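You operate a simulated robot arm through the tools that you are given. There is no shell and no other tool. Be economical: measure what you need, move in short steps, check, and stop when the job is done.

You are at the controls of a simulated robot arm. One attempt, no reset.

TASK
Brake the turntable, tie the coil, drop the pegs and lift it on to the round mat.

The check looks at the end state, three seconds after you hand in, the way a careful person would. Anything else that was tipped, shoved, dropped, spilled or broken makes it a failure.

THE ROBOT
A 6-joint arm with a two-finger gripper on a trunk, on a base that drives. Base frame: it is fixed to the floor where the robot stands at the start and does not move with it; the origin is under the middle of the robot, x ahead of it, y to its left, z up. Units: cm, degrees, N and s.
Its first joint turns from -166.0 to 166.0 degrees. Places, roughly: blue coil holder (22x18x10 cm) [80, 30, 90]; blue peg lever [90, 20, 90]; coiler speed dial [40, 30, 90]; green guide arm [60, 30, 90]; green start button [40, 20, 90]; power switch [30, 30, 90]; red brake lever [60, 20, 90]; red stop button [30, 20, 90]; round mat beside the turntable [100, 30, 80]; white reset button [40, 30, 90]. Payload 2.45 kg.
The TCP is the grasp point between the finger pads, 2 cm short of the fingertips. In the tool frame z runs along the fingers and y along their closing line. Largest opening 14 cm; the body of the gripper starts 16.8 cm behind the TCP.
Orientation is that of the tool frame in the base frame, as [roll, pitch, yaw] about the fixed x, y, z axes, in that order (R = Rz(yaw) Ry(pitch) Rx(roll)). With the fingers straight down and closing along the base's y, the tool's x points along the base's -x, its y along +y and its z along -z.

THE INTERFACE
- The arm moves only by the tool jog_arm. Its argument "steps" is text: rows parted by semicolons, each of 7 numbers parted by spaces: the turn, a rotation vector about the tool's x, y, z in degrees, then the shift along the tool's x, y, z in cm, then the closure in counts, from 0 (fully open) to 255 (shut). In form: wx wy wz tx ty tz claw; .... A call has 1 to 12 rows; each row shifts and turns the commanded pose from where the row before left it, along the tool's axes as they then stand. A row lasts 0.2 s, in which the tool goes at most 5 cm and 8.6 degrees; a call with a longer step from one row to the next is refused whole, and so is a gripper value outside its range. A pose out of reach is approached as far as the arm can. The call stops where the force on the tool passes 60 N (or 10 N more than at its start, if that is more) or the arm is blocked; 0.2 s more then pass. The fingers move at their own pace (about 4.5 cm/s each) and stop on an object; they squeeze with about 24 N. The grip force told is the motor's: it shows also when the fingers shut on nothing. Time passes only in rows, and 0.2 s behind the last, so rows that do not move let the fingers close. It gives the time, the measured TCP pose, the force on the tool (base axes), the opening and the grip force at its end, in the units of the frame above (readings bear some noise), with the torque about the TCP (base axes, N m) and any sound that the robot's microphone picked up.
- Cameras (640 x 400 px; columns grow to the right, rows downward): "scene" is now at [-9.58, 17.05, 116.38]; the picture's right is [-0.04, -1.00, 0.00], its down [-0.20, 0.01, -0.98] and it looks along [0.98, -0.04, -0.21] (base axes); focal length 253 px, centre (320, 200). "wrist" rides on the gripper at [7.8, 1.1, -20.9] in the tool frame; the picture's right is [-0.14, 0.99, 0.00], its down [-0.92, -0.13, -0.37] and it looks along [-0.37, -0.05, 0.93] (tool axes); focal length 280 px, centre (320, 200). There is no depth. A picture from a camera that has moved, and an enlarged one, comes with that camera's place and axes in the base frame and with its lens. The place of the scene camera against the robot may be out by one fixed shift of up to 1.2 cm in any direction.
- get_image(camera): a new picture of that camera. It takes no simulated time.
- base_move(legs): drives the robot by 1 to 6 legs, each [ahead, left, turn to the left] in cm, cm and degrees, along the robot's own axes; the way and the turn of a leg run together, so that a leg with both is an arc; at most 150 cm and 180 degrees a leg. The arm and the cameras ride along, it lands a little off, and it stops where it bumps. It gives what a move gives.
- pan_tilt(pan, tilt): turns the head with the scene camera to pan (to the left, within 143 degrees either way) and tilt (down, from -29 to 69), counted from straight ahead of the robot. It gives what a move gives.
- enlarge(camera, box): a new picture of the part [left, top, right, bottom] of that camera's present view, enlarged. It takes no simulated time.
- job_done(): hands the job in; it is judged then, once.

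Go step by step. Nothing tells you exact positions but the pictures and the camera data: compare them with the known pose of the tool, close in by small moves and look again before you grip or let go. The budget is 120 turns and 90 pictures, counting those below and the enlarged ones. Unless the task says otherwise, let go and move clear before handing in, and close with one line.

The tools are called as name(argument=value, ...) on one line, values as JSON. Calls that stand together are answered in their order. jog_arm: Moves the arm, as the interface text tells. Its arguments: {"type":"object","properties":{"steps":{"type":"string"}},"required":["steps"]} The other tools are called the same way: base_move (legs) drives the base; pan_tilt (pan, tilt) turns the head that bears the scene camera; get_image (camera) takes a picture; enlarge (camera, box) takes an enlarged picture of a part of a camera's view; job_done () hands the job in.

At the start:

```text
t: 0.0
tcp_pos: [62.48, 6.0, 125.78]
tcp_rot: [-180.0, 0.0, -180.0]
force: [0.7, 0.1, 0.2]
wrist_torque: [0.01, 0.0, 0.02]
opening: 14.01
grip_force: 0.1
robot x, y, heading: [-0.63, 0.18, 0.1]
head pan, tilt: [-2.5, 11.8]
```

scene: 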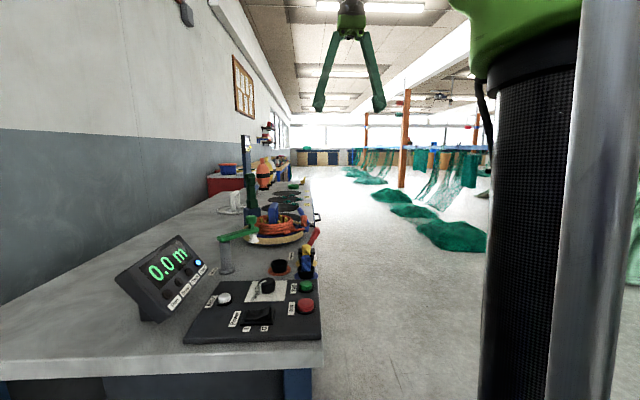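
wrist: 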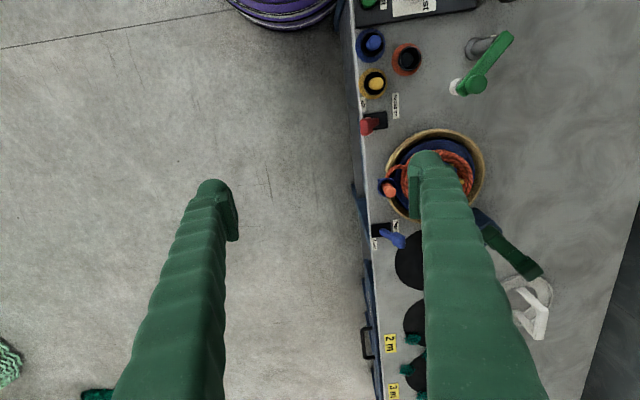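

I see the bench on the left with the control panel, the turntable with an orange coil, a brake lever, a peg lever and mats. I'll take closer looks first.

enlarge(camera="scene", box=[180, 120, 340, 220])

enlarge(camera="scene", box=[100, 220, 340, 370])

enlarge(camera="wrist", box=[340, 0, 580, 150])

enlarge(camera="wrist", box=[340, 100, 580, 250])

```text
4.00 times, centred on (260, 170) of scene
camera zoom: at [-9.58, 17.05, 116.38], right [-0.04, -1.0, 0.0], down [-0.2, 0.01, -0.98], along [0.98, -0.04, -0.21], focal length 1011 px, centre (560, 320)
```

zoom: 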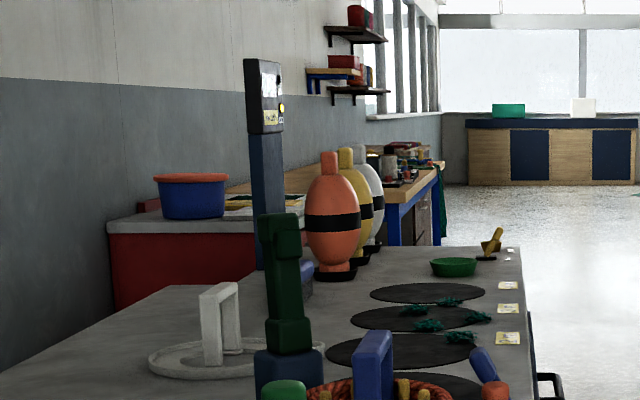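

```text
2.67 times, centred on (220, 295) of scene
camera zoom: at [-9.58, 17.05, 116.38], right [-0.04, -1.0, 0.0], down [-0.2, 0.01, -0.98], along [0.98, -0.04, -0.21], focal length 674 px, centre (587, -53)
```

zoom: 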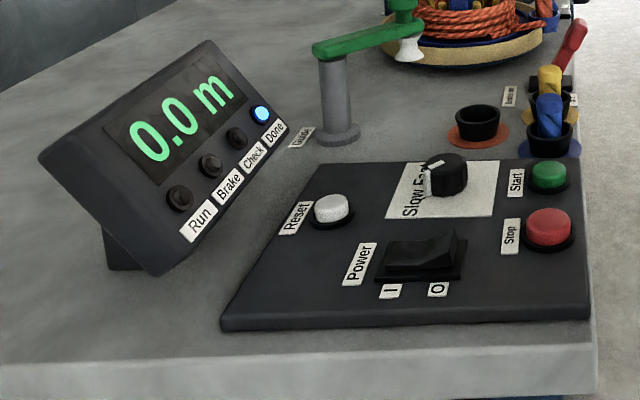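

```text
2.67 times, centred on (460, 75) of wrist
camera zoom: at [54.72, 6.9, 146.85], right [0.14, 0.99, 0.0], down [0.92, -0.13, 0.37], along [0.37, -0.05, -0.93], focal length 748 px, centre (-53, 533)
```

zoom: 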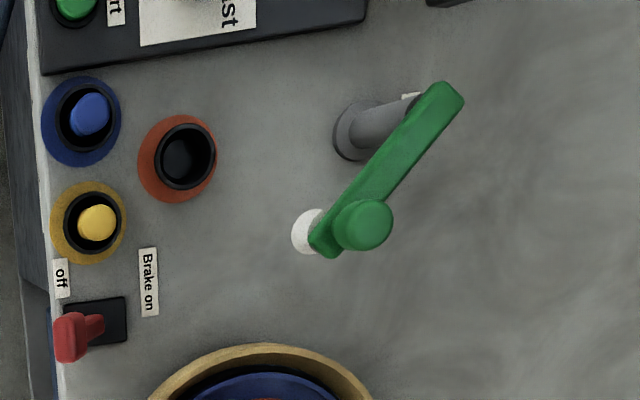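

```text
2.67 times, centred on (460, 175) of wrist
camera zoom: at [54.72, 6.9, 146.85], right [0.14, 0.99, 0.0], down [0.92, -0.13, 0.37], along [0.37, -0.05, -0.93], focal length 748 px, centre (-53, 267)
```

zoom: 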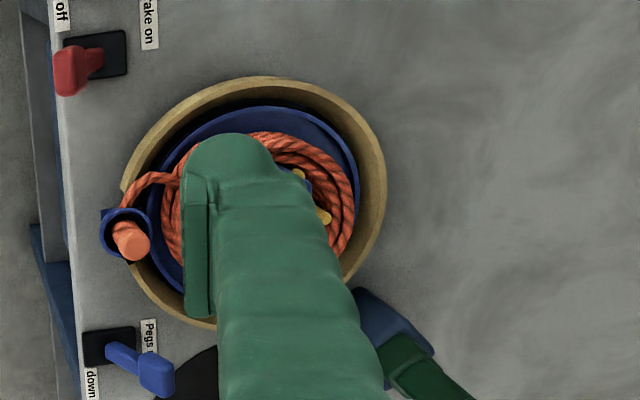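

The turntable is near (74, 28). I'll move the wrist camera so that the coil appears between the fingers.

jog_arm(steps="0 0 0 -1 4.5 0 0;0 0 0 -1 4.5 0 0;0 0 0 -1 4.5 0 0;0 0 0 0 4.5 0 0;0 0 0 0 4 0 0;0 0 0 0 0 0 0")

get_image(camera="wrist")

enlarge(camera="wrist", box=[220, 110, 420, 235])

pan_tilt(pan=10, tilt=25)

get_image(camera="scene")

```text
t: 1.4
tcp_pos: [65.28, 28.13, 125.93]
tcp_rot: [-179.9, 0.0, -180.0]
force: [-0.5, -0.6, 0.8]
wrist_torque: [0.03, -0.01, 0.03]
opening: 14.0
grip_force: 0.0
robot x, y, heading: [0.1, 0.13, -0.1]
head pan, tilt: [-2.5, 11.8]
```

```text
83 pictures are left
camera wrist: at [57.53, 29.08, 146.93], right [0.14, 0.99, 0.0], down [0.92, -0.13, 0.37], along [0.37, -0.05, -0.93], focal length 280 px, centre (320, 200)
```

wrist: 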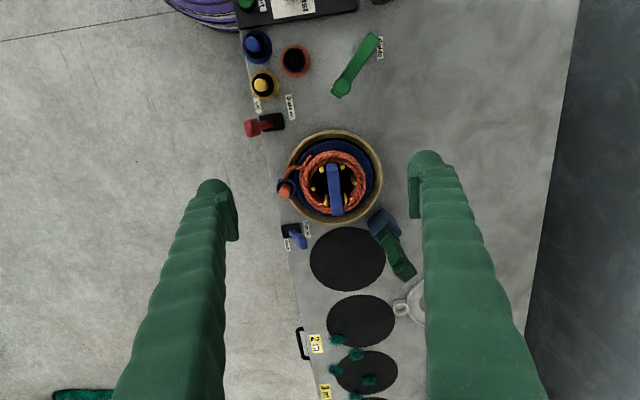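

```text
3.20 times, centred on (320, 172) of wrist
camera zoom: at [57.53, 29.08, 146.93], right [0.14, 0.99, 0.0], down [0.92, -0.13, 0.37], along [0.37, -0.05, -0.93], focal length 897 px, centre (320, 288)
```

zoom: 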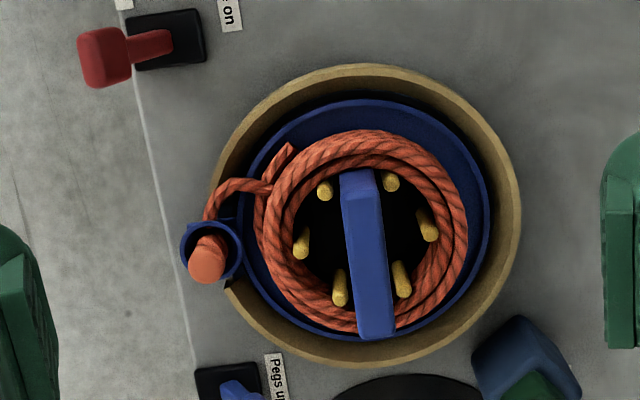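

```text
t: 2.1
tcp_pos: [65.38, 28.1, 125.88]
tcp_rot: [180.0, 0.0, 180.0]
force: [-0.2, 0.3, 0.2]
wrist_torque: [0.0, 0.01, -0.02]
opening: 14.0
grip_force: 0.1
robot x, y, heading: [0.08, 0.08, 0.1]
head pan, tilt: [10.0, 25.0]
```

```text
81 pictures are left
camera scene: at [-9.81, 19.07, 114.25], right [0.17, -0.98, 0.0], down [-0.42, -0.07, -0.91], along [0.89, 0.16, -0.42], focal length 253 px, centre (320, 200)
```

scene: 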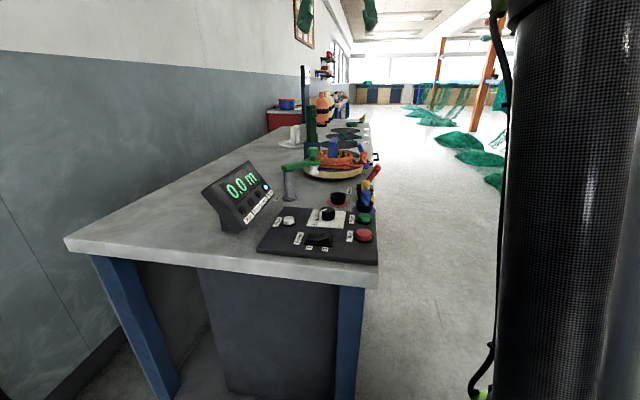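

The blue holder sits in the gold tray with six yellow pegs, and an orange plug sits in a side cup with the rope end. I need closer views of the plug, pots and the dark green device.

enlarge(camera="wrist", box=[232, 15, 312, 65])

enlarge(camera="wrist", box=[340, 190, 440, 252])

enlarge(camera="scene", box=[270, 90, 390, 165])

enlarge(camera="scene", box=[300, 130, 396, 190])

```text
8.00 times, centred on (272, 40) of wrist
camera zoom: at [57.55, 29.05, 146.93], right [0.14, 0.99, 0.0], down [0.92, -0.13, 0.37], along [0.37, -0.05, -0.93], focal length 2243 px, centre (704, 1480)
```

zoom: 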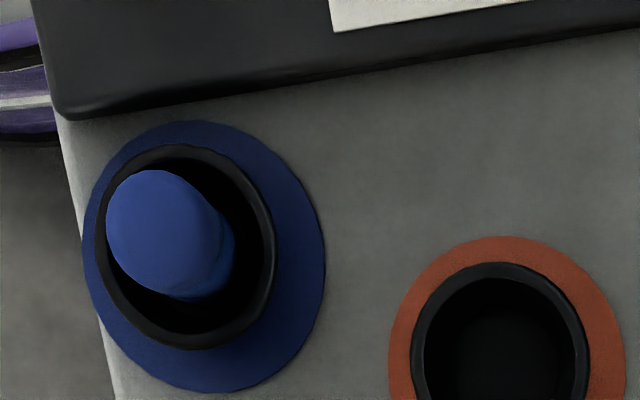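

```text
6.40 times, centred on (390, 221) of wrist
camera zoom: at [57.55, 29.05, 146.93], right [0.14, 0.99, 0.0], down [0.92, -0.13, 0.37], along [0.37, -0.05, -0.93], focal length 1794 px, centre (-128, 66)
```

zoom: 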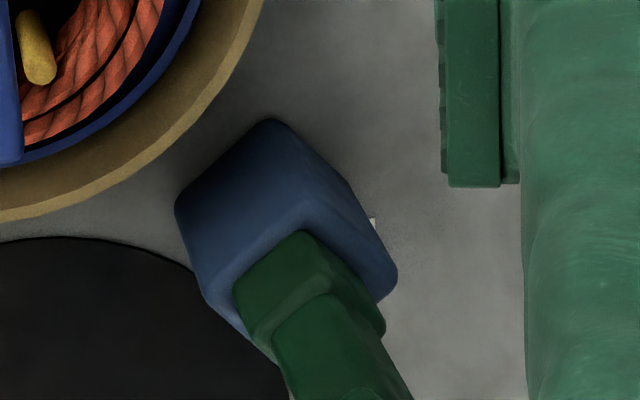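

```text
5.33 times, centred on (330, 128) of scene
camera zoom: at [-9.81, 19.07, 114.25], right [0.17, -0.98, 0.0], down [-0.42, -0.07, -0.91], along [0.89, 0.16, -0.42], focal length 1348 px, centre (267, 587)
```

zoom: 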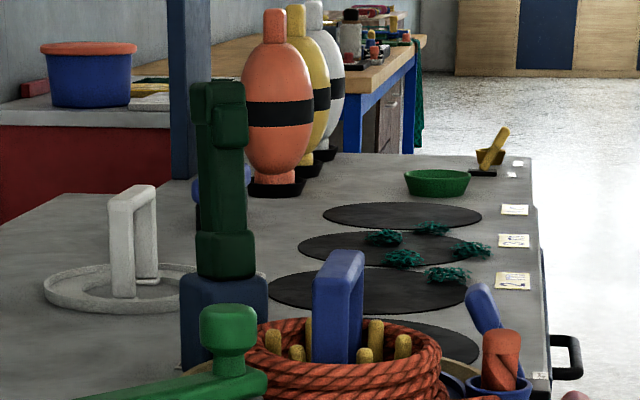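

```text
6.67 times, centred on (348, 160) of scene
camera zoom: at [-9.81, 19.07, 114.25], right [0.17, -0.98, 0.0], down [-0.42, -0.07, -0.91], along [0.89, 0.16, -0.42], focal length 1685 px, centre (133, 467)
```

zoom: 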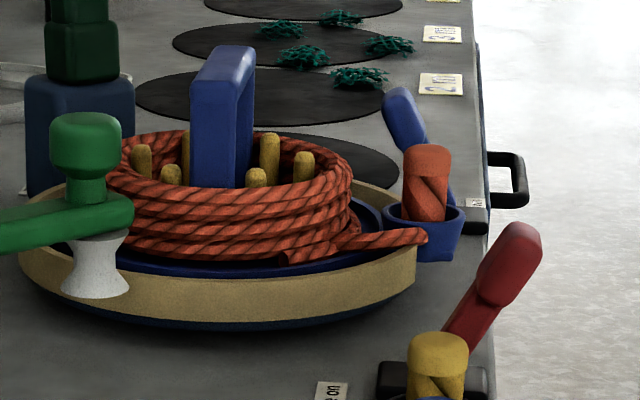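

I'll check the floor around the base before driving, since there is something purple near the bench.

pan_tilt(pan=0, tilt=60)

get_image(camera="scene")

```text
t: 3.2
tcp_pos: [65.16, 28.11, 125.88]
tcp_rot: [-180.0, 0.0, -180.0]
force: [0.1, 0.1, 0.3]
wrist_torque: [0.01, -0.01, 0.01]
opening: 14.04
grip_force: 0.0
robot x, y, heading: [0.41, -0.1, 0.3]
head pan, tilt: [0.0, 60.0]
```

```text
76 pictures are left
camera scene: at [-12.22, 17.47, 109.24], right [0.0, -1.0, 0.0], down [-0.87, 0.0, -0.5], along [0.5, 0.0, -0.87], focal length 253 px, centre (320, 200)
```

scene: 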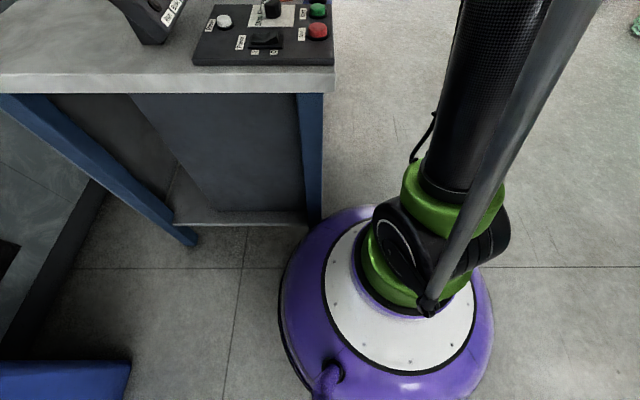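

That is the robot's own base. I'll shift right, then drive ahead for a side view of the turntable and the tower.

base_move(legs=[[0, -18, 0], [45, 0, 0]])

pan_tilt(pan=35, tilt=20)

get_image(camera="scene")

```text
t: 7.0
tcp_pos: [110.06, 10.68, 125.89]
tcp_rot: [179.9, 0.0, -179.9]
force: [0.9, -0.4, 0.3]
wrist_torque: [0.0, 0.02, 0.01]
opening: 14.0
grip_force: 0.0
robot x, y, heading: [44.66, -17.7, 0.4]
head pan, tilt: [0.0, 60.0]
```

```text
t: 8.0
tcp_pos: [109.98, 10.61, 125.93]
tcp_rot: [180.0, 0.0, -179.8]
force: [0.1, 0.1, -0.3]
wrist_torque: [0.01, -0.01, -0.03]
opening: 13.99
grip_force: 0.1
robot x, y, heading: [45.0, -17.36, 0.1]
head pan, tilt: [35.0, 20.0]
```

```text
75 pictures are left
camera scene: at [33.53, 5.03, 115.04], right [0.58, -0.82, 0.0], down [-0.28, -0.2, -0.94], along [0.77, 0.54, -0.34], focal length 253 px, centre (320, 200)
```

scene: 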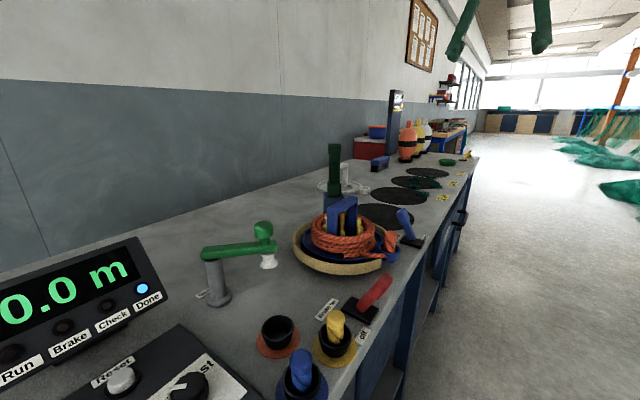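

enlarge(camera="scene", box=[290, 130, 430, 218])

enlarge(camera="scene", box=[280, 190, 440, 290])

enlarge(camera="scene", box=[240, 270, 400, 370])

```text
4.55 times, centred on (360, 174) of scene
camera zoom: at [33.53, 5.03, 115.04], right [0.58, -0.82, 0.0], down [-0.28, -0.2, -0.94], along [0.77, 0.54, -0.34], focal length 1149 px, centre (138, 318)
```

zoom: 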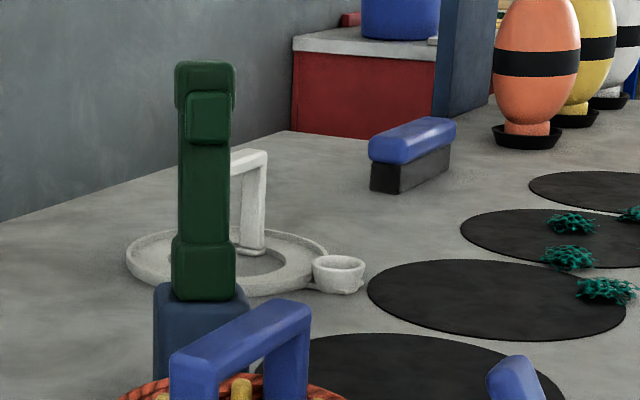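

```text
4.00 times, centred on (360, 240) of scene
camera zoom: at [33.53, 5.03, 115.04], right [0.58, -0.82, 0.0], down [-0.28, -0.2, -0.94], along [0.77, 0.54, -0.34], focal length 1011 px, centre (160, 40)
```

zoom: 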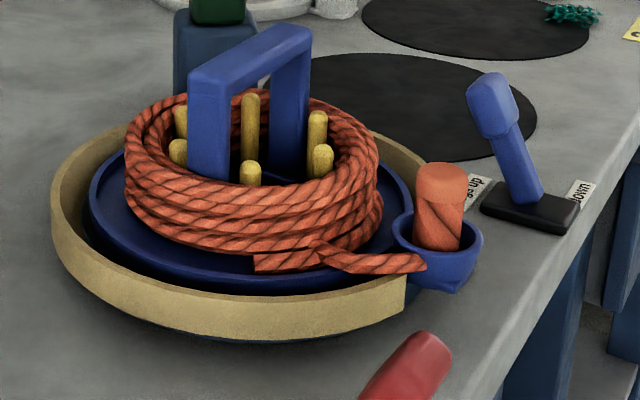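

```text
4.00 times, centred on (320, 320) of scene
camera zoom: at [33.53, 5.03, 115.04], right [0.58, -0.82, 0.0], down [-0.28, -0.2, -0.94], along [0.77, 0.54, -0.34], focal length 1011 px, centre (320, -280)
```

zoom: 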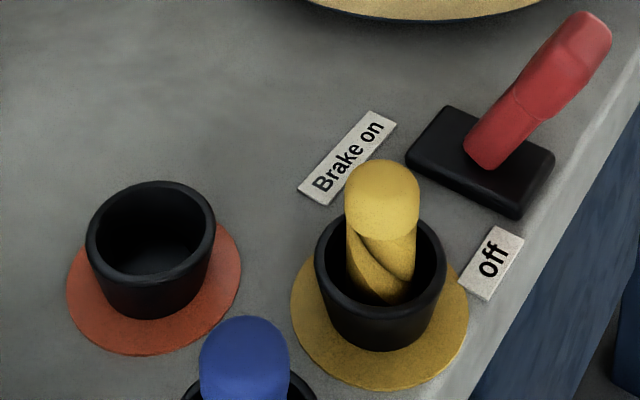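

The bench top is at about z 84–85. The brake lever tip is near (63, 15, 92), leaning to "off" (−y). The dark green arm on the blue block looks like the tying press. I'll brake first: move the closed fingers to the bench edge side of the red lever.

jog_arm(steps="0 0 0 4.6 -0.3 0 255;0 0 0 4.6 -0.3 0 255;0 0 0 4.6 -0.3 0 255;0 0 0 4.6 -0.3 0 255;0 0 0 4.6 -0.3 0 255;0 0 0 4.6 -0.3 0 255;0 0 0 4.6 -0.3 0 255;0 0 0 4.6 -0.3 0 255;0 0 0 4.6 -0.3 1.5 255;0 0 0 4.6 -0.3 1.5 255;0 0 0 1 0 4 255;0 0 0 0 0 4 255")

get_image(camera="scene")

get_image(camera="wrist")

```text
t: 10.6
tcp_pos: [62.86, 7.43, 114.89]
tcp_rot: [-179.9, 0.0, -179.8]
force: [0.0, -0.1, -0.5]
wrist_torque: [-0.01, 0.0, 0.01]
opening: 0.0
grip_force: 24.3
robot x, y, heading: [44.67, -17.77, 0.3]
head pan, tilt: [35.0, 20.0]
```

```text
71 pictures are left
camera scene: at [33.51, 5.03, 115.05], right [0.58, -0.82, 0.0], down [-0.28, -0.2, -0.94], along [0.77, 0.54, -0.34], focal length 253 px, centre (320, 200)
```

scene: 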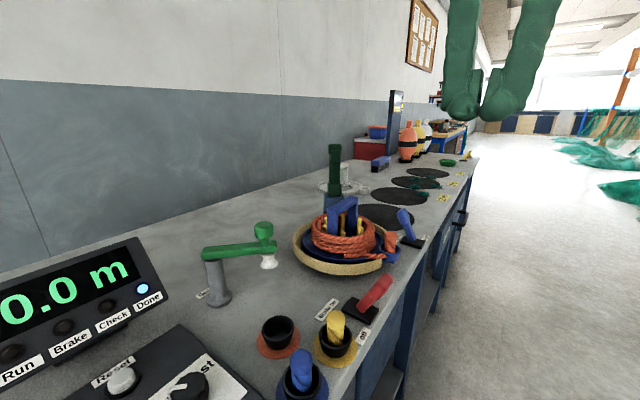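

```text
70 pictures are left
camera wrist: at [55.15, 8.26, 135.98], right [0.13, 0.99, 0.0], down [0.92, -0.12, 0.37], along [0.37, -0.05, -0.93], focal length 280 px, centre (320, 200)
```

wrist: 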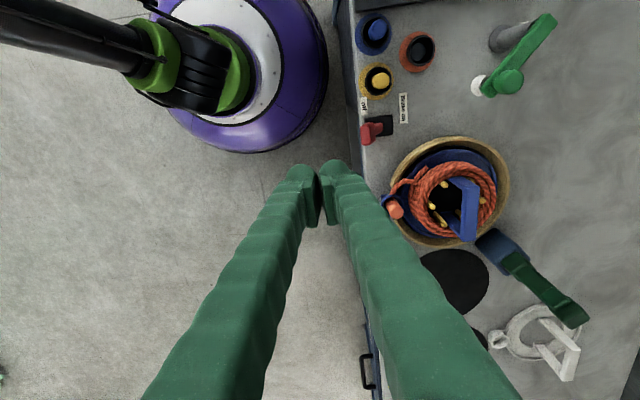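

Lever tip confirmed near (63, 14.5, 92). Descending beside it and pushing toward +y.

jog_arm(steps="0 0 0 0 0 5 255;0 0 0 0 0 5 255;0 0 0 0 0 5 255;0 0 0 0 0 5 255;0 0 0 0 0 4 255;0 0 0 0 1.5 0 255;0 0 0 0 1.5 0 255;0 0 0 0 1.5 0 255;0 0 0 0 1.5 0 255;0 0 0 0 1.5 0 255")

get_image(camera="scene")

```text
t: 12.8
tcp_pos: [62.96, 14.83, 90.94]
tcp_rot: [-180.0, 0.0, -179.7]
force: [-0.2, -0.4, 1.2]
wrist_torque: [0.04, 0.01, 0.02]
opening: 0.01
grip_force: 23.8
robot x, y, heading: [45.01, -17.78, 0.2]
head pan, tilt: [35.0, 20.0]
```

```text
69 pictures are left
camera scene: at [33.51, 5.02, 115.05], right [0.58, -0.82, 0.0], down [-0.28, -0.2, -0.94], along [0.77, 0.54, -0.34], focal length 253 px, centre (320, 200)
```

scene: 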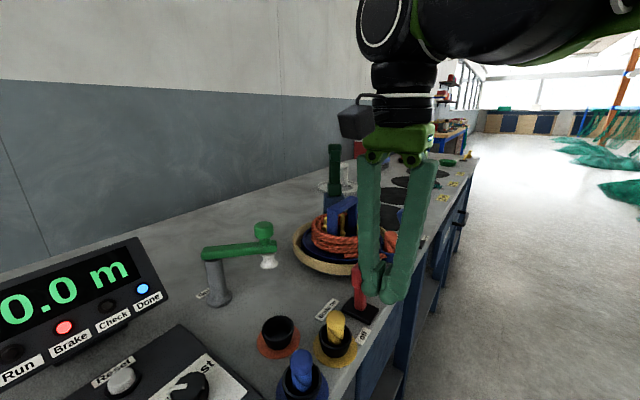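

The Brake lamp already lit red; I'll push the lever on to its end stop.

jog_arm(steps="0 0 0 0 1.3 0 255;0 0 0 0 1.3 0 255;0 0 0 0 1 0 255;0 0 0 0 0.7 0 255;0 0 0 0 0 0 255")

enlarge(camera="scene", box=[280, 230, 440, 330])

```text
t: 13.6
tcp_pos: [62.98, 17.37, 90.81]
tcp_rot: [-179.3, -0.1, -180.0]
force: [-1.7, -26.8, 24.2]
wrist_torque: [0.31, 0.07, 0.08]
opening: 0.01
grip_force: 23.9
robot x, y, heading: [45.01, -17.76, 0.1]
head pan, tilt: [35.0, 20.0]
stopped in row 3: the force on the tool passed its limit at 74 N (the readings are from after the stop); the commanded pose is now the measured one
```

```text
4.00 times, centred on (360, 280) of scene
camera zoom: at [33.52, 4.79, 115.07], right [0.58, -0.82, 0.0], down [-0.28, -0.2, -0.94], along [0.77, 0.54, -0.34], focal length 1011 px, centre (160, -120)
```

zoom: 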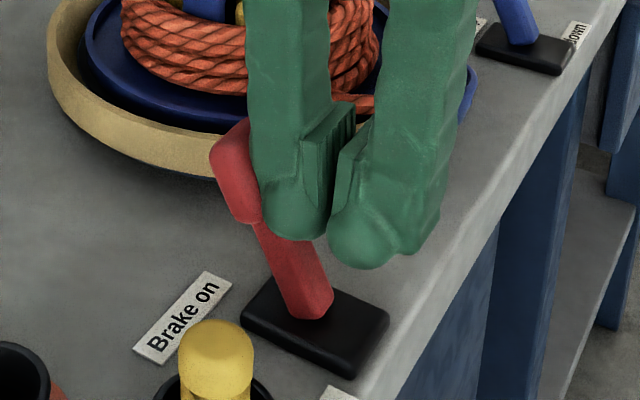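

The brake lever is at its stop. Backing off, rising, then moving to inspect the dark green device from above at close range.

jog_arm(steps="0 0 0 0 -2 0 255;0 0 0 0 -3 0 255;0 0 0 0 0 -5 255;0 0 0 0 0 -5 255;0 0 0 0 0 -5 255;0 0 0 0 0 -5 255;0 0 0 0 0 -5 0;0 0 0 -3 4 0 0;0 0 0 -3 4 0 0;0 0 0 -3 4 0 0;0 0 0 0 2 0 0;0 0 0 0 0 0 0")

get_image(camera="wrist")

get_image(camera="scene")

```text
t: 16.2
tcp_pos: [71.82, 26.9, 115.83]
tcp_rot: [-179.4, 0.1, -179.9]
force: [-0.1, 0.0, -0.8]
wrist_torque: [0.03, 0.03, -0.01]
opening: 12.37
grip_force: 0.2
robot x, y, heading: [44.78, -17.88, 0.4]
head pan, tilt: [35.0, 20.0]
```

```text
67 pictures are left
camera wrist: at [64.04, 28.1, 136.82], right [0.14, 0.99, -0.01], down [0.92, -0.12, 0.37], along [0.36, -0.06, -0.93], focal length 280 px, centre (320, 200)
```

wrist: 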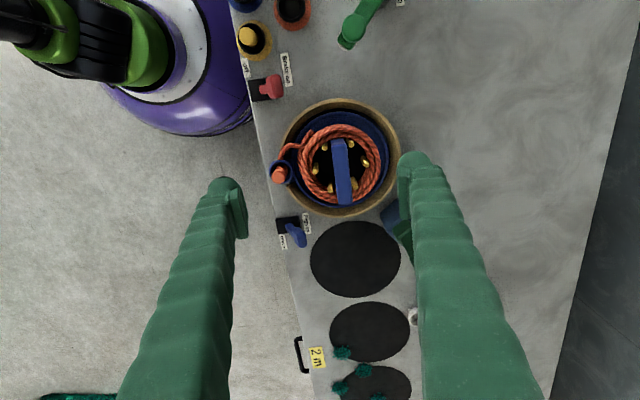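

```text
66 pictures are left
camera scene: at [33.54, 4.96, 115.05], right [0.58, -0.82, 0.0], down [-0.28, -0.2, -0.94], along [0.77, 0.54, -0.34], focal length 253 px, centre (320, 200)
```

scene: 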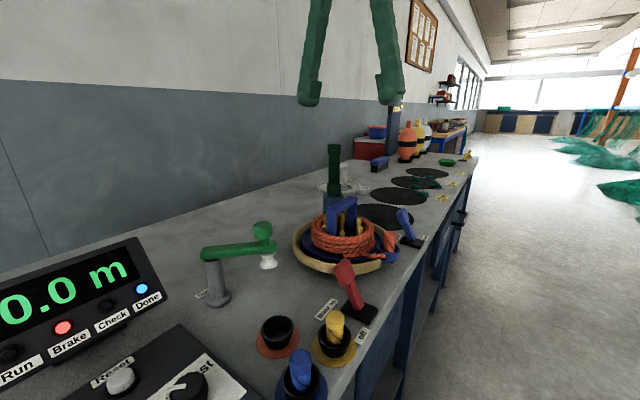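

jog_arm(steps="0 0 0 0 4.5 0 0;0 0 0 0 4.5 0 0;0 0 0 0 4 0 0;0 0 0 0 0 3 0;0 0 0 0 0 0 0")

get_image(camera="wrist")

enlarge(camera="wrist", box=[240, 170, 400, 370])

```text
t: 17.4
tcp_pos: [71.79, 39.72, 112.69]
tcp_rot: [-179.5, 0.0, -180.0]
force: [1.1, 0.2, 0.0]
wrist_torque: [-0.01, 0.01, 0.01]
opening: 14.0
grip_force: 0.0
robot x, y, heading: [44.96, -18.24, 0.4]
head pan, tilt: [35.0, 20.0]
```

```text
65 pictures are left
camera wrist: at [64.02, 40.93, 133.71], right [0.14, 0.99, -0.01], down [0.92, -0.12, 0.37], along [0.36, -0.06, -0.93], focal length 280 px, centre (320, 200)
```

wrist: 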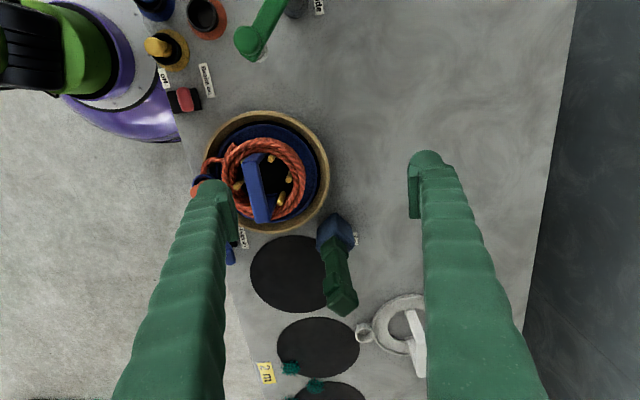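

```text
2.00 times, centred on (320, 270) of wrist
camera zoom: at [64.02, 40.93, 133.71], right [0.14, 0.99, -0.01], down [0.92, -0.12, 0.37], along [0.36, -0.06, -0.93], focal length 561 px, centre (320, 60)
```

zoom: 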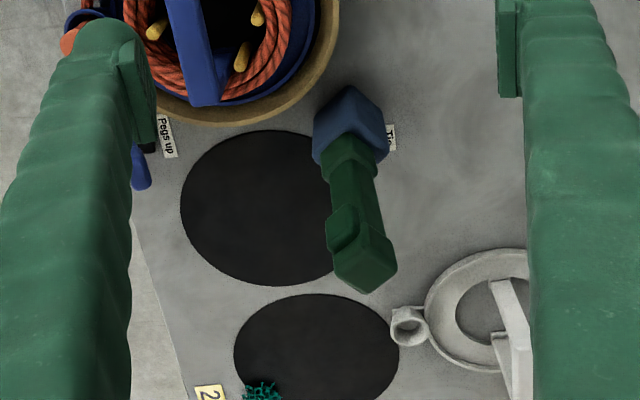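

There is a "Tie" label at the blue block, so the dark green arm is the tie press, hinged to swing over the coil. I'll yaw the tool 45° so that tool x points from the press to the coil, and hover over its head.

jog_arm(steps="0 0 -7.5 0 0 -3 0;0 0 -7.5 0 0 -3 0;0 0 -7.5 0 0 0 0;0 0 -7.5 0 0 0 0;0 0 -7.5 0 0 0 0;0 0 -7.5 0 0 0 0;0 0 0 -4 -4 0 0;0 0 0 -4 -4 0 0;0 0 0 -3.5 -3.5 0 0;0 0 0 0 0 0 0")

get_image(camera="wrist")

enlarge(camera="scene", box=[280, 120, 440, 220])

```text
refused: row 7 steps farther than a row can; nothing moved
```

```text
63 pictures are left
camera wrist: at [64.02, 40.93, 133.71], right [0.14, 0.99, -0.01], down [0.92, -0.12, 0.37], along [0.36, -0.06, -0.93], focal length 280 px, centre (320, 200)
```

wrist: 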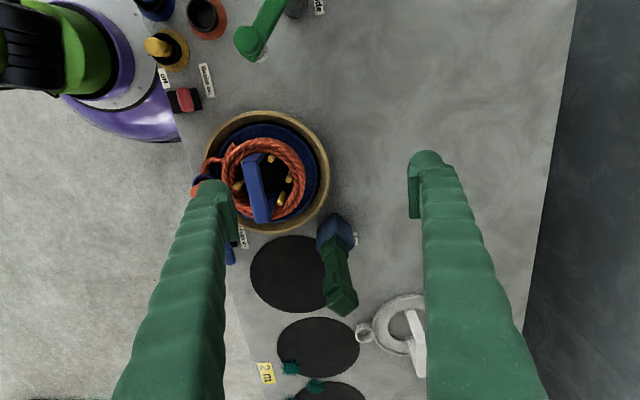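

```text
4.00 times, centred on (360, 170) of scene
camera zoom: at [33.53, 4.97, 115.05], right [0.58, -0.82, 0.0], down [-0.28, -0.2, -0.94], along [0.77, 0.54, -0.34], focal length 1011 px, centre (160, 320)
```

zoom: 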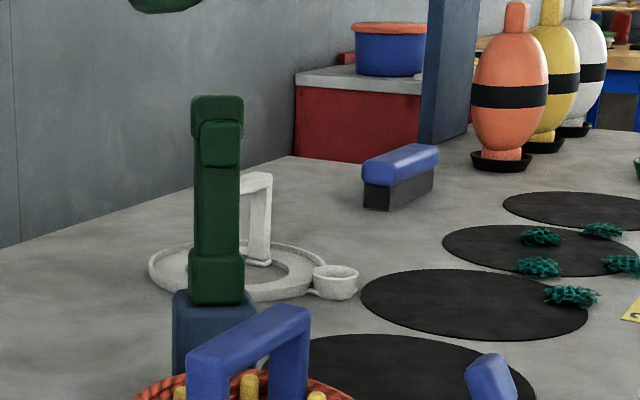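

jog_arm(steps="0 0 -7.5 0 0 -3 0;0 0 -7.5 0 0 -1 0;0 0 -7.5 0 0 0 0;0 0 -7.5 0 0 0 0;0 0 -7.5 0 0 0 0;0 0 -7.5 0 0 0 0;0 0 0 -3.3 -3.3 0 0;0 0 0 -3.3 -3.3 0 0;0 0 0 -3.3 -3.3 0 0;0 0 0 -1.5 -1.5 0 0;0 0 0 0 0 0 0")

get_image(camera="wrist")

```text
t: 19.8
tcp_pos: [88.0, 39.74, 116.59]
tcp_rot: [-179.6, -0.4, -134.9]
force: [-0.1, 0.1, 1.4]
wrist_torque: [0.0, -0.02, -0.03]
opening: 14.02
grip_force: 0.0
robot x, y, heading: [45.11, -17.79, 0.1]
head pan, tilt: [35.0, 20.0]
```

```text
61 pictures are left
camera wrist: at [81.84, 35.04, 137.7], right [-0.6, 0.8, -0.01], down [0.74, 0.57, 0.36], along [0.29, 0.21, -0.93], focal length 280 px, centre (320, 200)
```

wrist: 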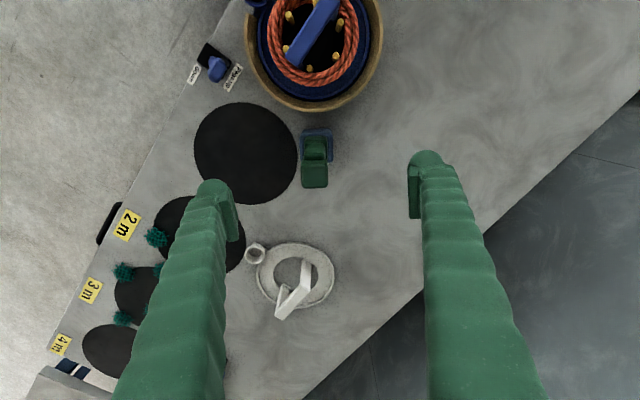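

The press head is at about (88.5, 39, 107) and the coil centre about (77, 29.5). I'll centre and lower the open fingers around the head, then look.

jog_arm(steps="0 0 0 0 -0.8 0 0;0 0 0 0 0 4 0;0 0 0 0 0 4 0;0 0 0 0 0 3.5 80;0 0 0 0 0 0 110;0 0 0 0 0 0 110;0 0 0 0 0 0 110;0 0 0 0 0 0 110")

get_image(camera="wrist")

enlarge(camera="scene", box=[280, 120, 440, 220])

```text
t: 21.6
tcp_pos: [88.71, 39.08, 105.21]
tcp_rot: [-179.6, -0.3, -134.9]
force: [1.1, 1.2, 0.3]
wrist_torque: [0.05, 0.0, 0.01]
opening: 7.96
grip_force: 0.1
robot x, y, heading: [44.99, -17.36, 0.0]
head pan, tilt: [35.0, 20.0]
```

```text
60 pictures are left
camera wrist: at [82.45, 34.43, 126.17], right [-0.6, 0.8, -0.01], down [0.74, 0.57, 0.36], along [0.29, 0.21, -0.93], focal length 280 px, centre (320, 200)
```

wrist: 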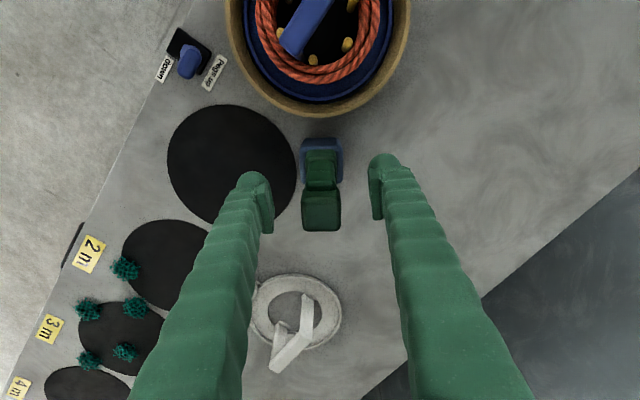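

```text
4.00 times, centred on (360, 170) of scene
camera zoom: at [33.54, 4.97, 115.05], right [0.58, -0.82, 0.0], down [-0.28, -0.2, -0.94], along [0.77, 0.54, -0.34], focal length 1011 px, centre (160, 320)
```

zoom: 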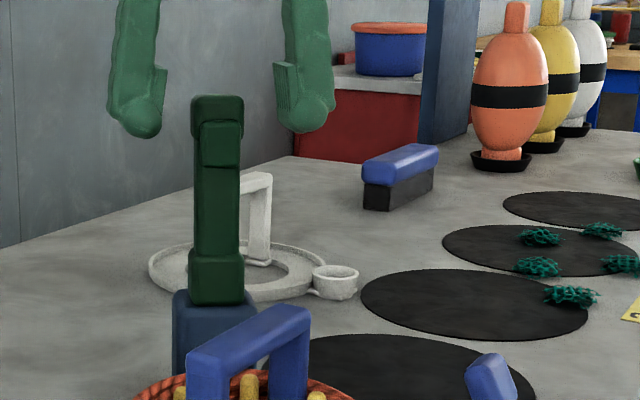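

The fingers straddle the head. I'll shift back a little and grip it.

jog_arm(steps="0 0 0 -0.8 0 0 110;0 0 0 0 0 0 255;0 0 0 0 0 0 255;0 0 0 0 0 0 255;0 0 0 0 0 0 255;0 0 0 0 0 0 255")

enlarge(camera="scene", box=[280, 120, 440, 220])

```text
t: 23.0
tcp_pos: [89.34, 39.72, 105.17]
tcp_rot: [-179.6, -0.4, -134.9]
force: [5.8, -8.4, -4.9]
wrist_torque: [-0.12, -0.01, -0.08]
opening: 3.08
grip_force: 44.2
robot x, y, heading: [44.67, -17.77, 0.1]
head pan, tilt: [35.0, 20.0]
```

```text
4.00 times, centred on (360, 170) of scene
camera zoom: at [33.59, 4.95, 115.05], right [0.58, -0.82, 0.0], down [-0.28, -0.2, -0.94], along [0.77, 0.54, -0.34], focal length 1011 px, centre (160, 320)
```

zoom: 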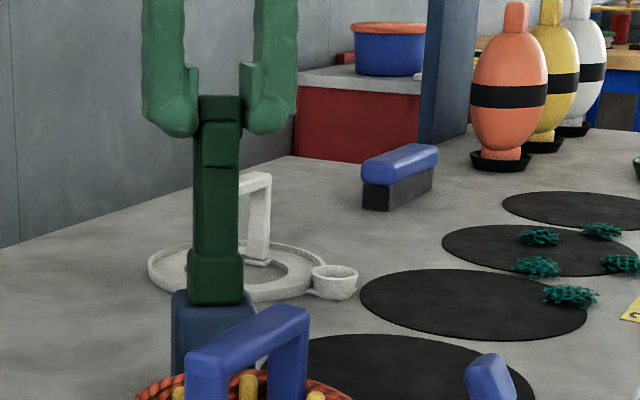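

Gripped (3.1 cm). Hinge at about z 94, radius about 11.3. I'll swing it the first 30° toward the coil along its arc and check.

jog_arm(steps="0 0 0 0.98 0.1 0.05 255;0 0 0 0.98 0.1 0.12 255;0 0 0 0.95 0.1 0.22 255;0 0 0 0.95 0.1 0.29 255;0 0 0 0.9 0.09 0.38 255;0 0 0 0.89 0.09 0.45 255;0 0 0 0 0 0 255")

enlarge(camera="scene", box=[280, 120, 440, 220])

```text
t: 24.6
tcp_pos: [84.9, 35.99, 103.59]
tcp_rot: [-179.7, -0.3, -135.1]
force: [20.2, -16.6, 6.7]
wrist_torque: [0.32, -0.93, -0.35]
opening: 3.03
grip_force: 44.1
robot x, y, heading: [44.57, -17.75, 0.1]
head pan, tilt: [35.0, 20.0]
```

```text
4.00 times, centred on (360, 170) of scene
camera zoom: at [33.62, 4.88, 115.07], right [0.58, -0.82, 0.0], down [-0.28, -0.2, -0.94], along [0.77, 0.54, -0.34], focal length 1011 px, centre (160, 320)
```

zoom: 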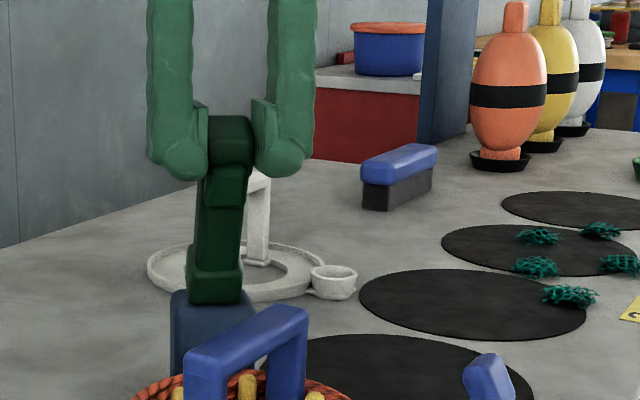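

The arm is turning about its hinge. Continuing to 60°, relieving the sideways force.

jog_arm(steps="0 0 0 0 -0.4 0 255;0 0 0 0.83 -0.1 0.53 255;0 0 0 0.78 0 0.6 255;0 0 0 0.73 0 0.67 255;0 0 0 0.67 0 0.73 255;0 0 0 0.6 0 0.78 255;0 0 0 0.53 0 0.83 255;0 0 0 0 0 0 255")

get_image(camera="wrist")

enlarge(camera="scene", box=[280, 140, 440, 240])

```text
t: 26.1
tcp_pos: [82.01, 33.61, 100.36]
tcp_rot: [-179.8, -0.4, -134.6]
force: [-11.3, 8.6, 0.0]
wrist_torque: [-0.1, 0.17, 0.07]
opening: 2.85
grip_force: 45.1
robot x, y, heading: [44.97, -17.72, 0.3]
head pan, tilt: [35.0, 20.0]
stopped in row 7: the force on the tool passed its limit at 63 N (the readings are from after the stop); the commanded pose is now the measured one
```

```text
56 pictures are left
camera wrist: at [75.95, 28.87, 121.43], right [-0.61, 0.79, 0.0], down [0.74, 0.57, 0.36], along [0.29, 0.22, -0.93], focal length 280 px, centre (320, 200)
```

wrist: 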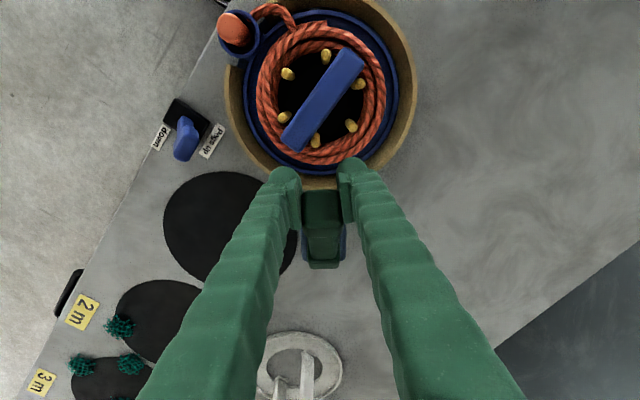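

```text
4.00 times, centred on (360, 190) of scene
camera zoom: at [33.37, 5.02, 115.04], right [0.58, -0.82, 0.0], down [-0.28, -0.2, -0.94], along [0.77, 0.54, -0.34], focal length 1011 px, centre (160, 240)
```

zoom: 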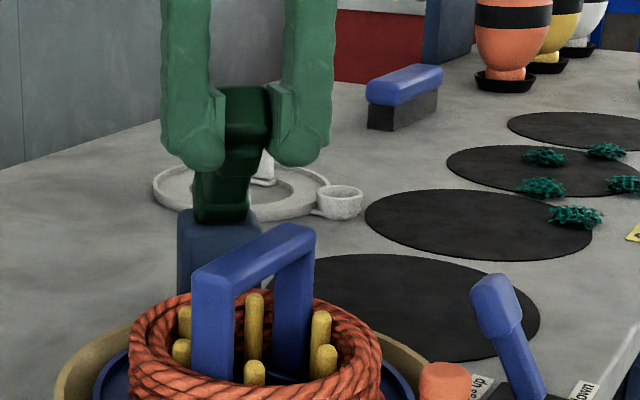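

The force built up from a slight mismatch of the grip. I'll open the fingers slightly and see whether the press holds its angle.

jog_arm(steps="0 0 0 0 0 0 180;0 0 0 0 0 0 160;0 0 0 0 0 0 160;0 0 0 0 0 0 160")

get_image(camera="wrist")

enlarge(camera="scene", box=[280, 140, 440, 240])

```text
t: 27.1
tcp_pos: [82.27, 33.62, 100.39]
tcp_rot: [-179.8, -0.4, -134.6]
force: [-0.3, 1.0, -0.3]
wrist_torque: [0.02, 0.01, -0.02]
opening: 5.23
grip_force: 0.1
robot x, y, heading: [45.11, -18.04, 0.3]
head pan, tilt: [35.0, 20.0]
```

```text
54 pictures are left
camera wrist: at [76.1, 28.76, 121.42], right [-0.61, 0.79, 0.0], down [0.74, 0.57, 0.36], along [0.29, 0.22, -0.93], focal length 280 px, centre (320, 200)
```

wrist: 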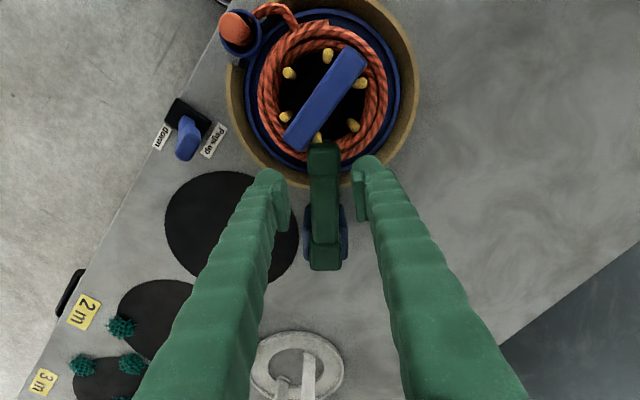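

```text
4.00 times, centred on (360, 190) of scene
camera zoom: at [33.45, 4.99, 115.05], right [0.58, -0.82, 0.0], down [-0.28, -0.2, -0.94], along [0.77, 0.54, -0.34], focal length 1011 px, centre (160, 240)
```

zoom: 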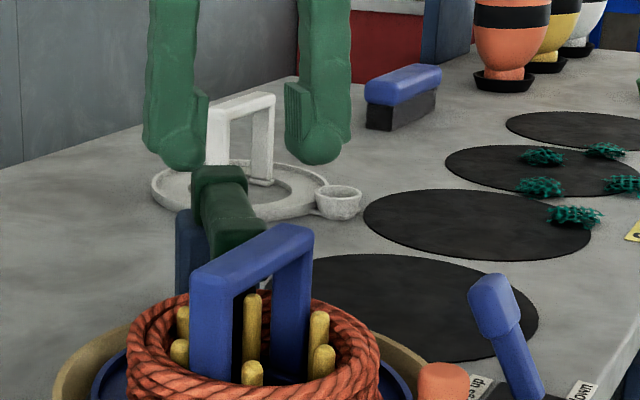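

The press fell on toward the coil by itself. I'll raise, close the fingers and press its head down from above.

jog_arm(steps="0 0 0 0 0 -4 160;0 0 0 0 0 -2 255;0 0 0 1 0 0 255;0 0 0 0.5 0 0 255;0 0 0 0 0 0 255;0 0 0 0 0 0 255;0 0 0 0 0 3 255;0 0 0 0 0 2 255;0 0 0 0 0 1 255;0 0 0 0 0 1 255;0 0 0 0 0 1 255")

get_image(camera="wrist")

enlarge(camera="scene", box=[280, 150, 440, 250])

```text
t: 29.5
tcp_pos: [80.98, 32.3, 98.24]
tcp_rot: [-179.8, -0.4, -134.7]
force: [0.3, 0.3, 0.1]
wrist_torque: [-0.04, 0.0, 0.02]
opening: 0.0
grip_force: 23.7
robot x, y, heading: [44.69, -17.55, 0.4]
head pan, tilt: [35.0, 20.0]
```

```text
52 pictures are left
camera wrist: at [74.93, 27.62, 119.41], right [-0.61, 0.79, 0.0], down [0.74, 0.57, 0.36], along [0.29, 0.22, -0.93], focal length 280 px, centre (320, 200)
```

wrist: 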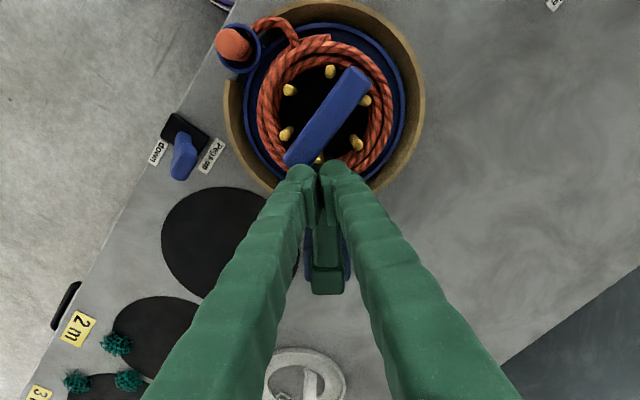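

```text
4.00 times, centred on (360, 200) of scene
camera zoom: at [33.44, 4.99, 115.05], right [0.58, -0.82, 0.0], down [-0.28, -0.2, -0.94], along [0.77, 0.54, -0.34], focal length 1011 px, centre (160, 200)
```

zoom: 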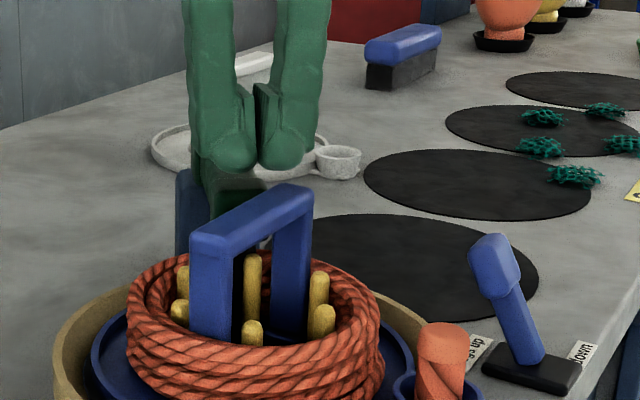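

No contact yet, and the fingers are close to the holder's handle. I'll back off 1 cm and press further down.

jog_arm(steps="0 0 0 -1.2 0 0 255;0 0 0 0 0 1 255;0 0 0 0 0 0.8 255;0 0 0 0 0 0.8 255;0 0 0 0 0 0.6 255;0 0 0 0 0 0.6 255")

enlarge(camera="scene", box=[280, 150, 440, 250])

```text
t: 30.3
tcp_pos: [81.86, 33.23, 96.81]
tcp_rot: [-179.8, -0.2, -134.8]
force: [-1.7, -2.1, 42.3]
wrist_torque: [-0.09, 0.5, -0.06]
opening: 0.0
grip_force: 23.8
robot x, y, heading: [44.47, -18.29, 0.1]
head pan, tilt: [35.0, 20.0]
stopped in row 4: the force on the tool passed its limit at 81 N (the readings are from after the stop); the commanded pose is now the measured one
```

```text
4.00 times, centred on (360, 200) of scene
camera zoom: at [33.39, 4.9, 115.06], right [0.58, -0.82, 0.0], down [-0.28, -0.2, -0.94], along [0.77, 0.54, -0.34], focal length 1011 px, centre (160, 200)
```

zoom: 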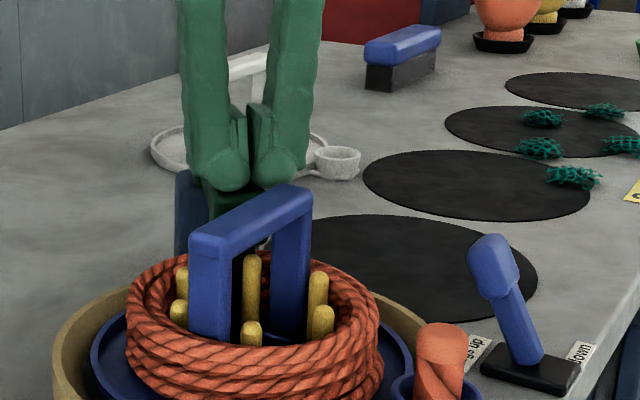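

The press is down hard against its stop. I'll rise and look for a tie on the coil.

jog_arm(steps="0 0 0 0 0 -4 255;0 0 0 0 0 -4 255;0 0 0 -4 0 -2 0;0 0 0 -4 0 0 0;0 0 0 0 0 0 0;0 0 0 0 0 0 0")

get_image(camera="wrist")

enlarge(camera="wrist", box=[220, 0, 420, 125])

enlarge(camera="scene", box=[280, 150, 440, 250])

```text
t: 31.7
tcp_pos: [87.68, 39.08, 106.68]
tcp_rot: [-179.9, -0.3, -134.7]
force: [0.3, 1.1, -0.3]
wrist_torque: [-0.04, -0.01, -0.01]
opening: 8.77
grip_force: 0.1
robot x, y, heading: [44.91, -17.88, 0.2]
head pan, tilt: [35.0, 20.0]
```

```text
49 pictures are left
camera wrist: at [81.53, 34.29, 127.65], right [-0.61, 0.79, 0.0], down [0.74, 0.57, 0.36], along [0.29, 0.22, -0.93], focal length 280 px, centre (320, 200)
```

wrist: 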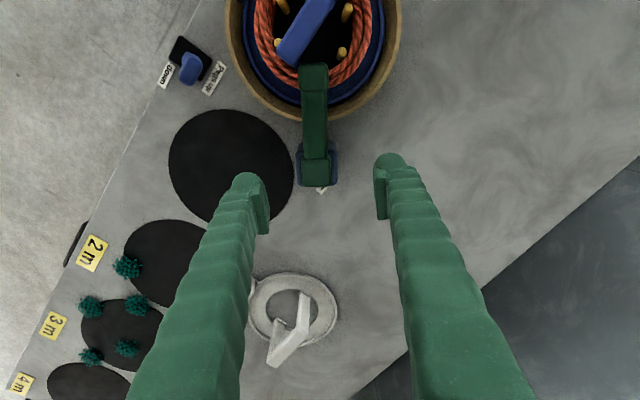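

```text
3.20 times, centred on (320, 62) of wrist
camera zoom: at [81.53, 34.29, 127.65], right [-0.61, 0.79, 0.0], down [0.74, 0.57, 0.36], along [0.29, 0.22, -0.93], focal length 897 px, centre (320, 640)
```

zoom: 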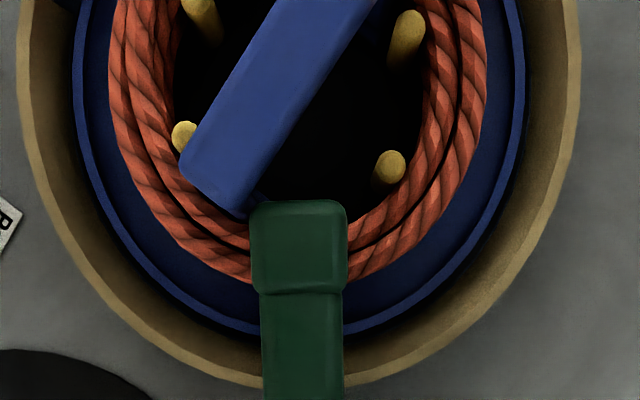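

```text
4.00 times, centred on (360, 200) of scene
camera zoom: at [33.46, 5.0, 115.05], right [0.58, -0.82, 0.0], down [-0.28, -0.2, -0.94], along [0.77, 0.54, -0.34], focal length 1011 px, centre (160, 200)
```

zoom: 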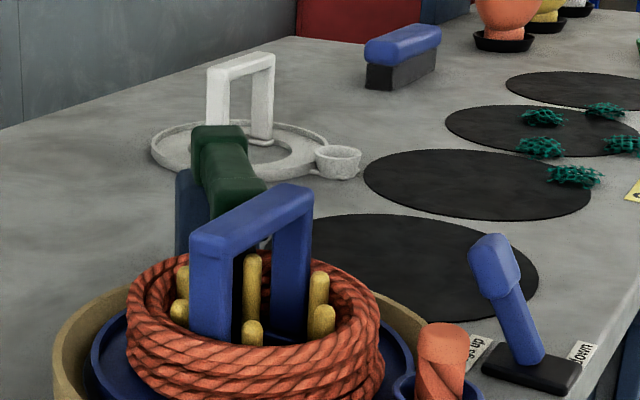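

The press arm lies across the coil. Let me zoom in to see whether it is fully down and whether a tie shows.

enlarge(camera="scene", box=[310, 175, 390, 225])

```text
8.00 times, centred on (350, 200) of scene
camera zoom: at [33.46, 5.0, 115.05], right [0.58, -0.82, 0.0], down [-0.28, -0.2, -0.94], along [0.77, 0.54, -0.34], focal length 2022 px, centre (80, 200)
```

zoom: 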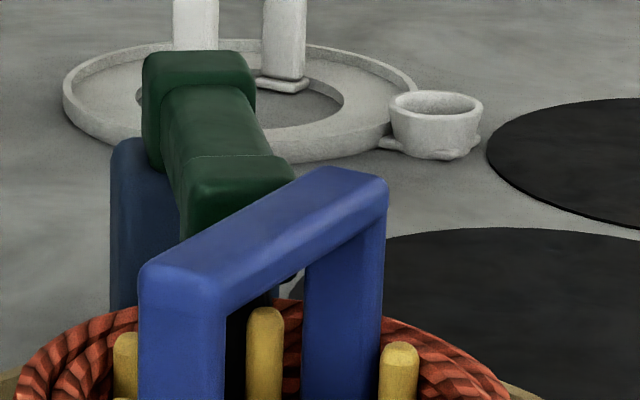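

The press looks horizontal with what may be a tie under its head. Now I'll straddle the arm at mid-length and grip it to swing it back up.

jog_arm(steps="0 0 2.5 3.3 0.1 0 110;0 0 2.5 3.3 0 0 110;0 0 0 0 0 4 110;0 0 0 0 0 4 110;0 0 0 0 0 2.2 110;0 0 0 0 0 2 110;0 0 0 0 0 0 255;0 0 0 0 0 0 255;0 0 0 0 0 0 255;0 0 0 0 0 0 255")

enlarge(camera="scene", box=[280, 140, 440, 240])

```text
t: 33.9
tcp_pos: [82.8, 34.51, 94.46]
tcp_rot: [-179.8, -0.3, -139.7]
force: [2.9, -5.6, -2.6]
wrist_torque: [-0.16, 0.14, -0.69]
opening: 3.1
grip_force: 31.6
robot x, y, heading: [44.85, -17.79, 0.2]
head pan, tilt: [35.0, 20.0]
```

```text
4.00 times, centred on (360, 190) of scene
camera zoom: at [33.49, 4.98, 115.05], right [0.58, -0.82, 0.0], down [-0.28, -0.2, -0.94], along [0.77, 0.54, -0.34], focal length 1011 px, centre (160, 240)
```

zoom: 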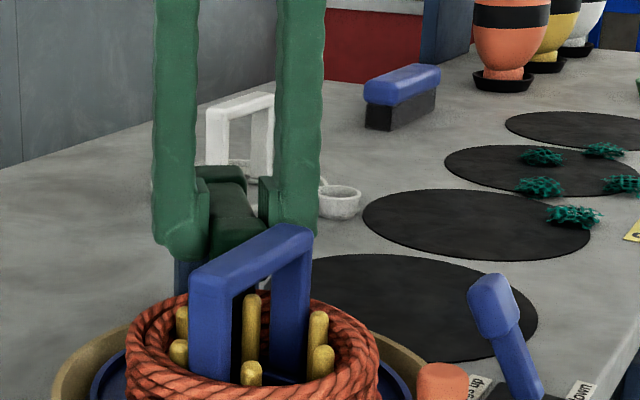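

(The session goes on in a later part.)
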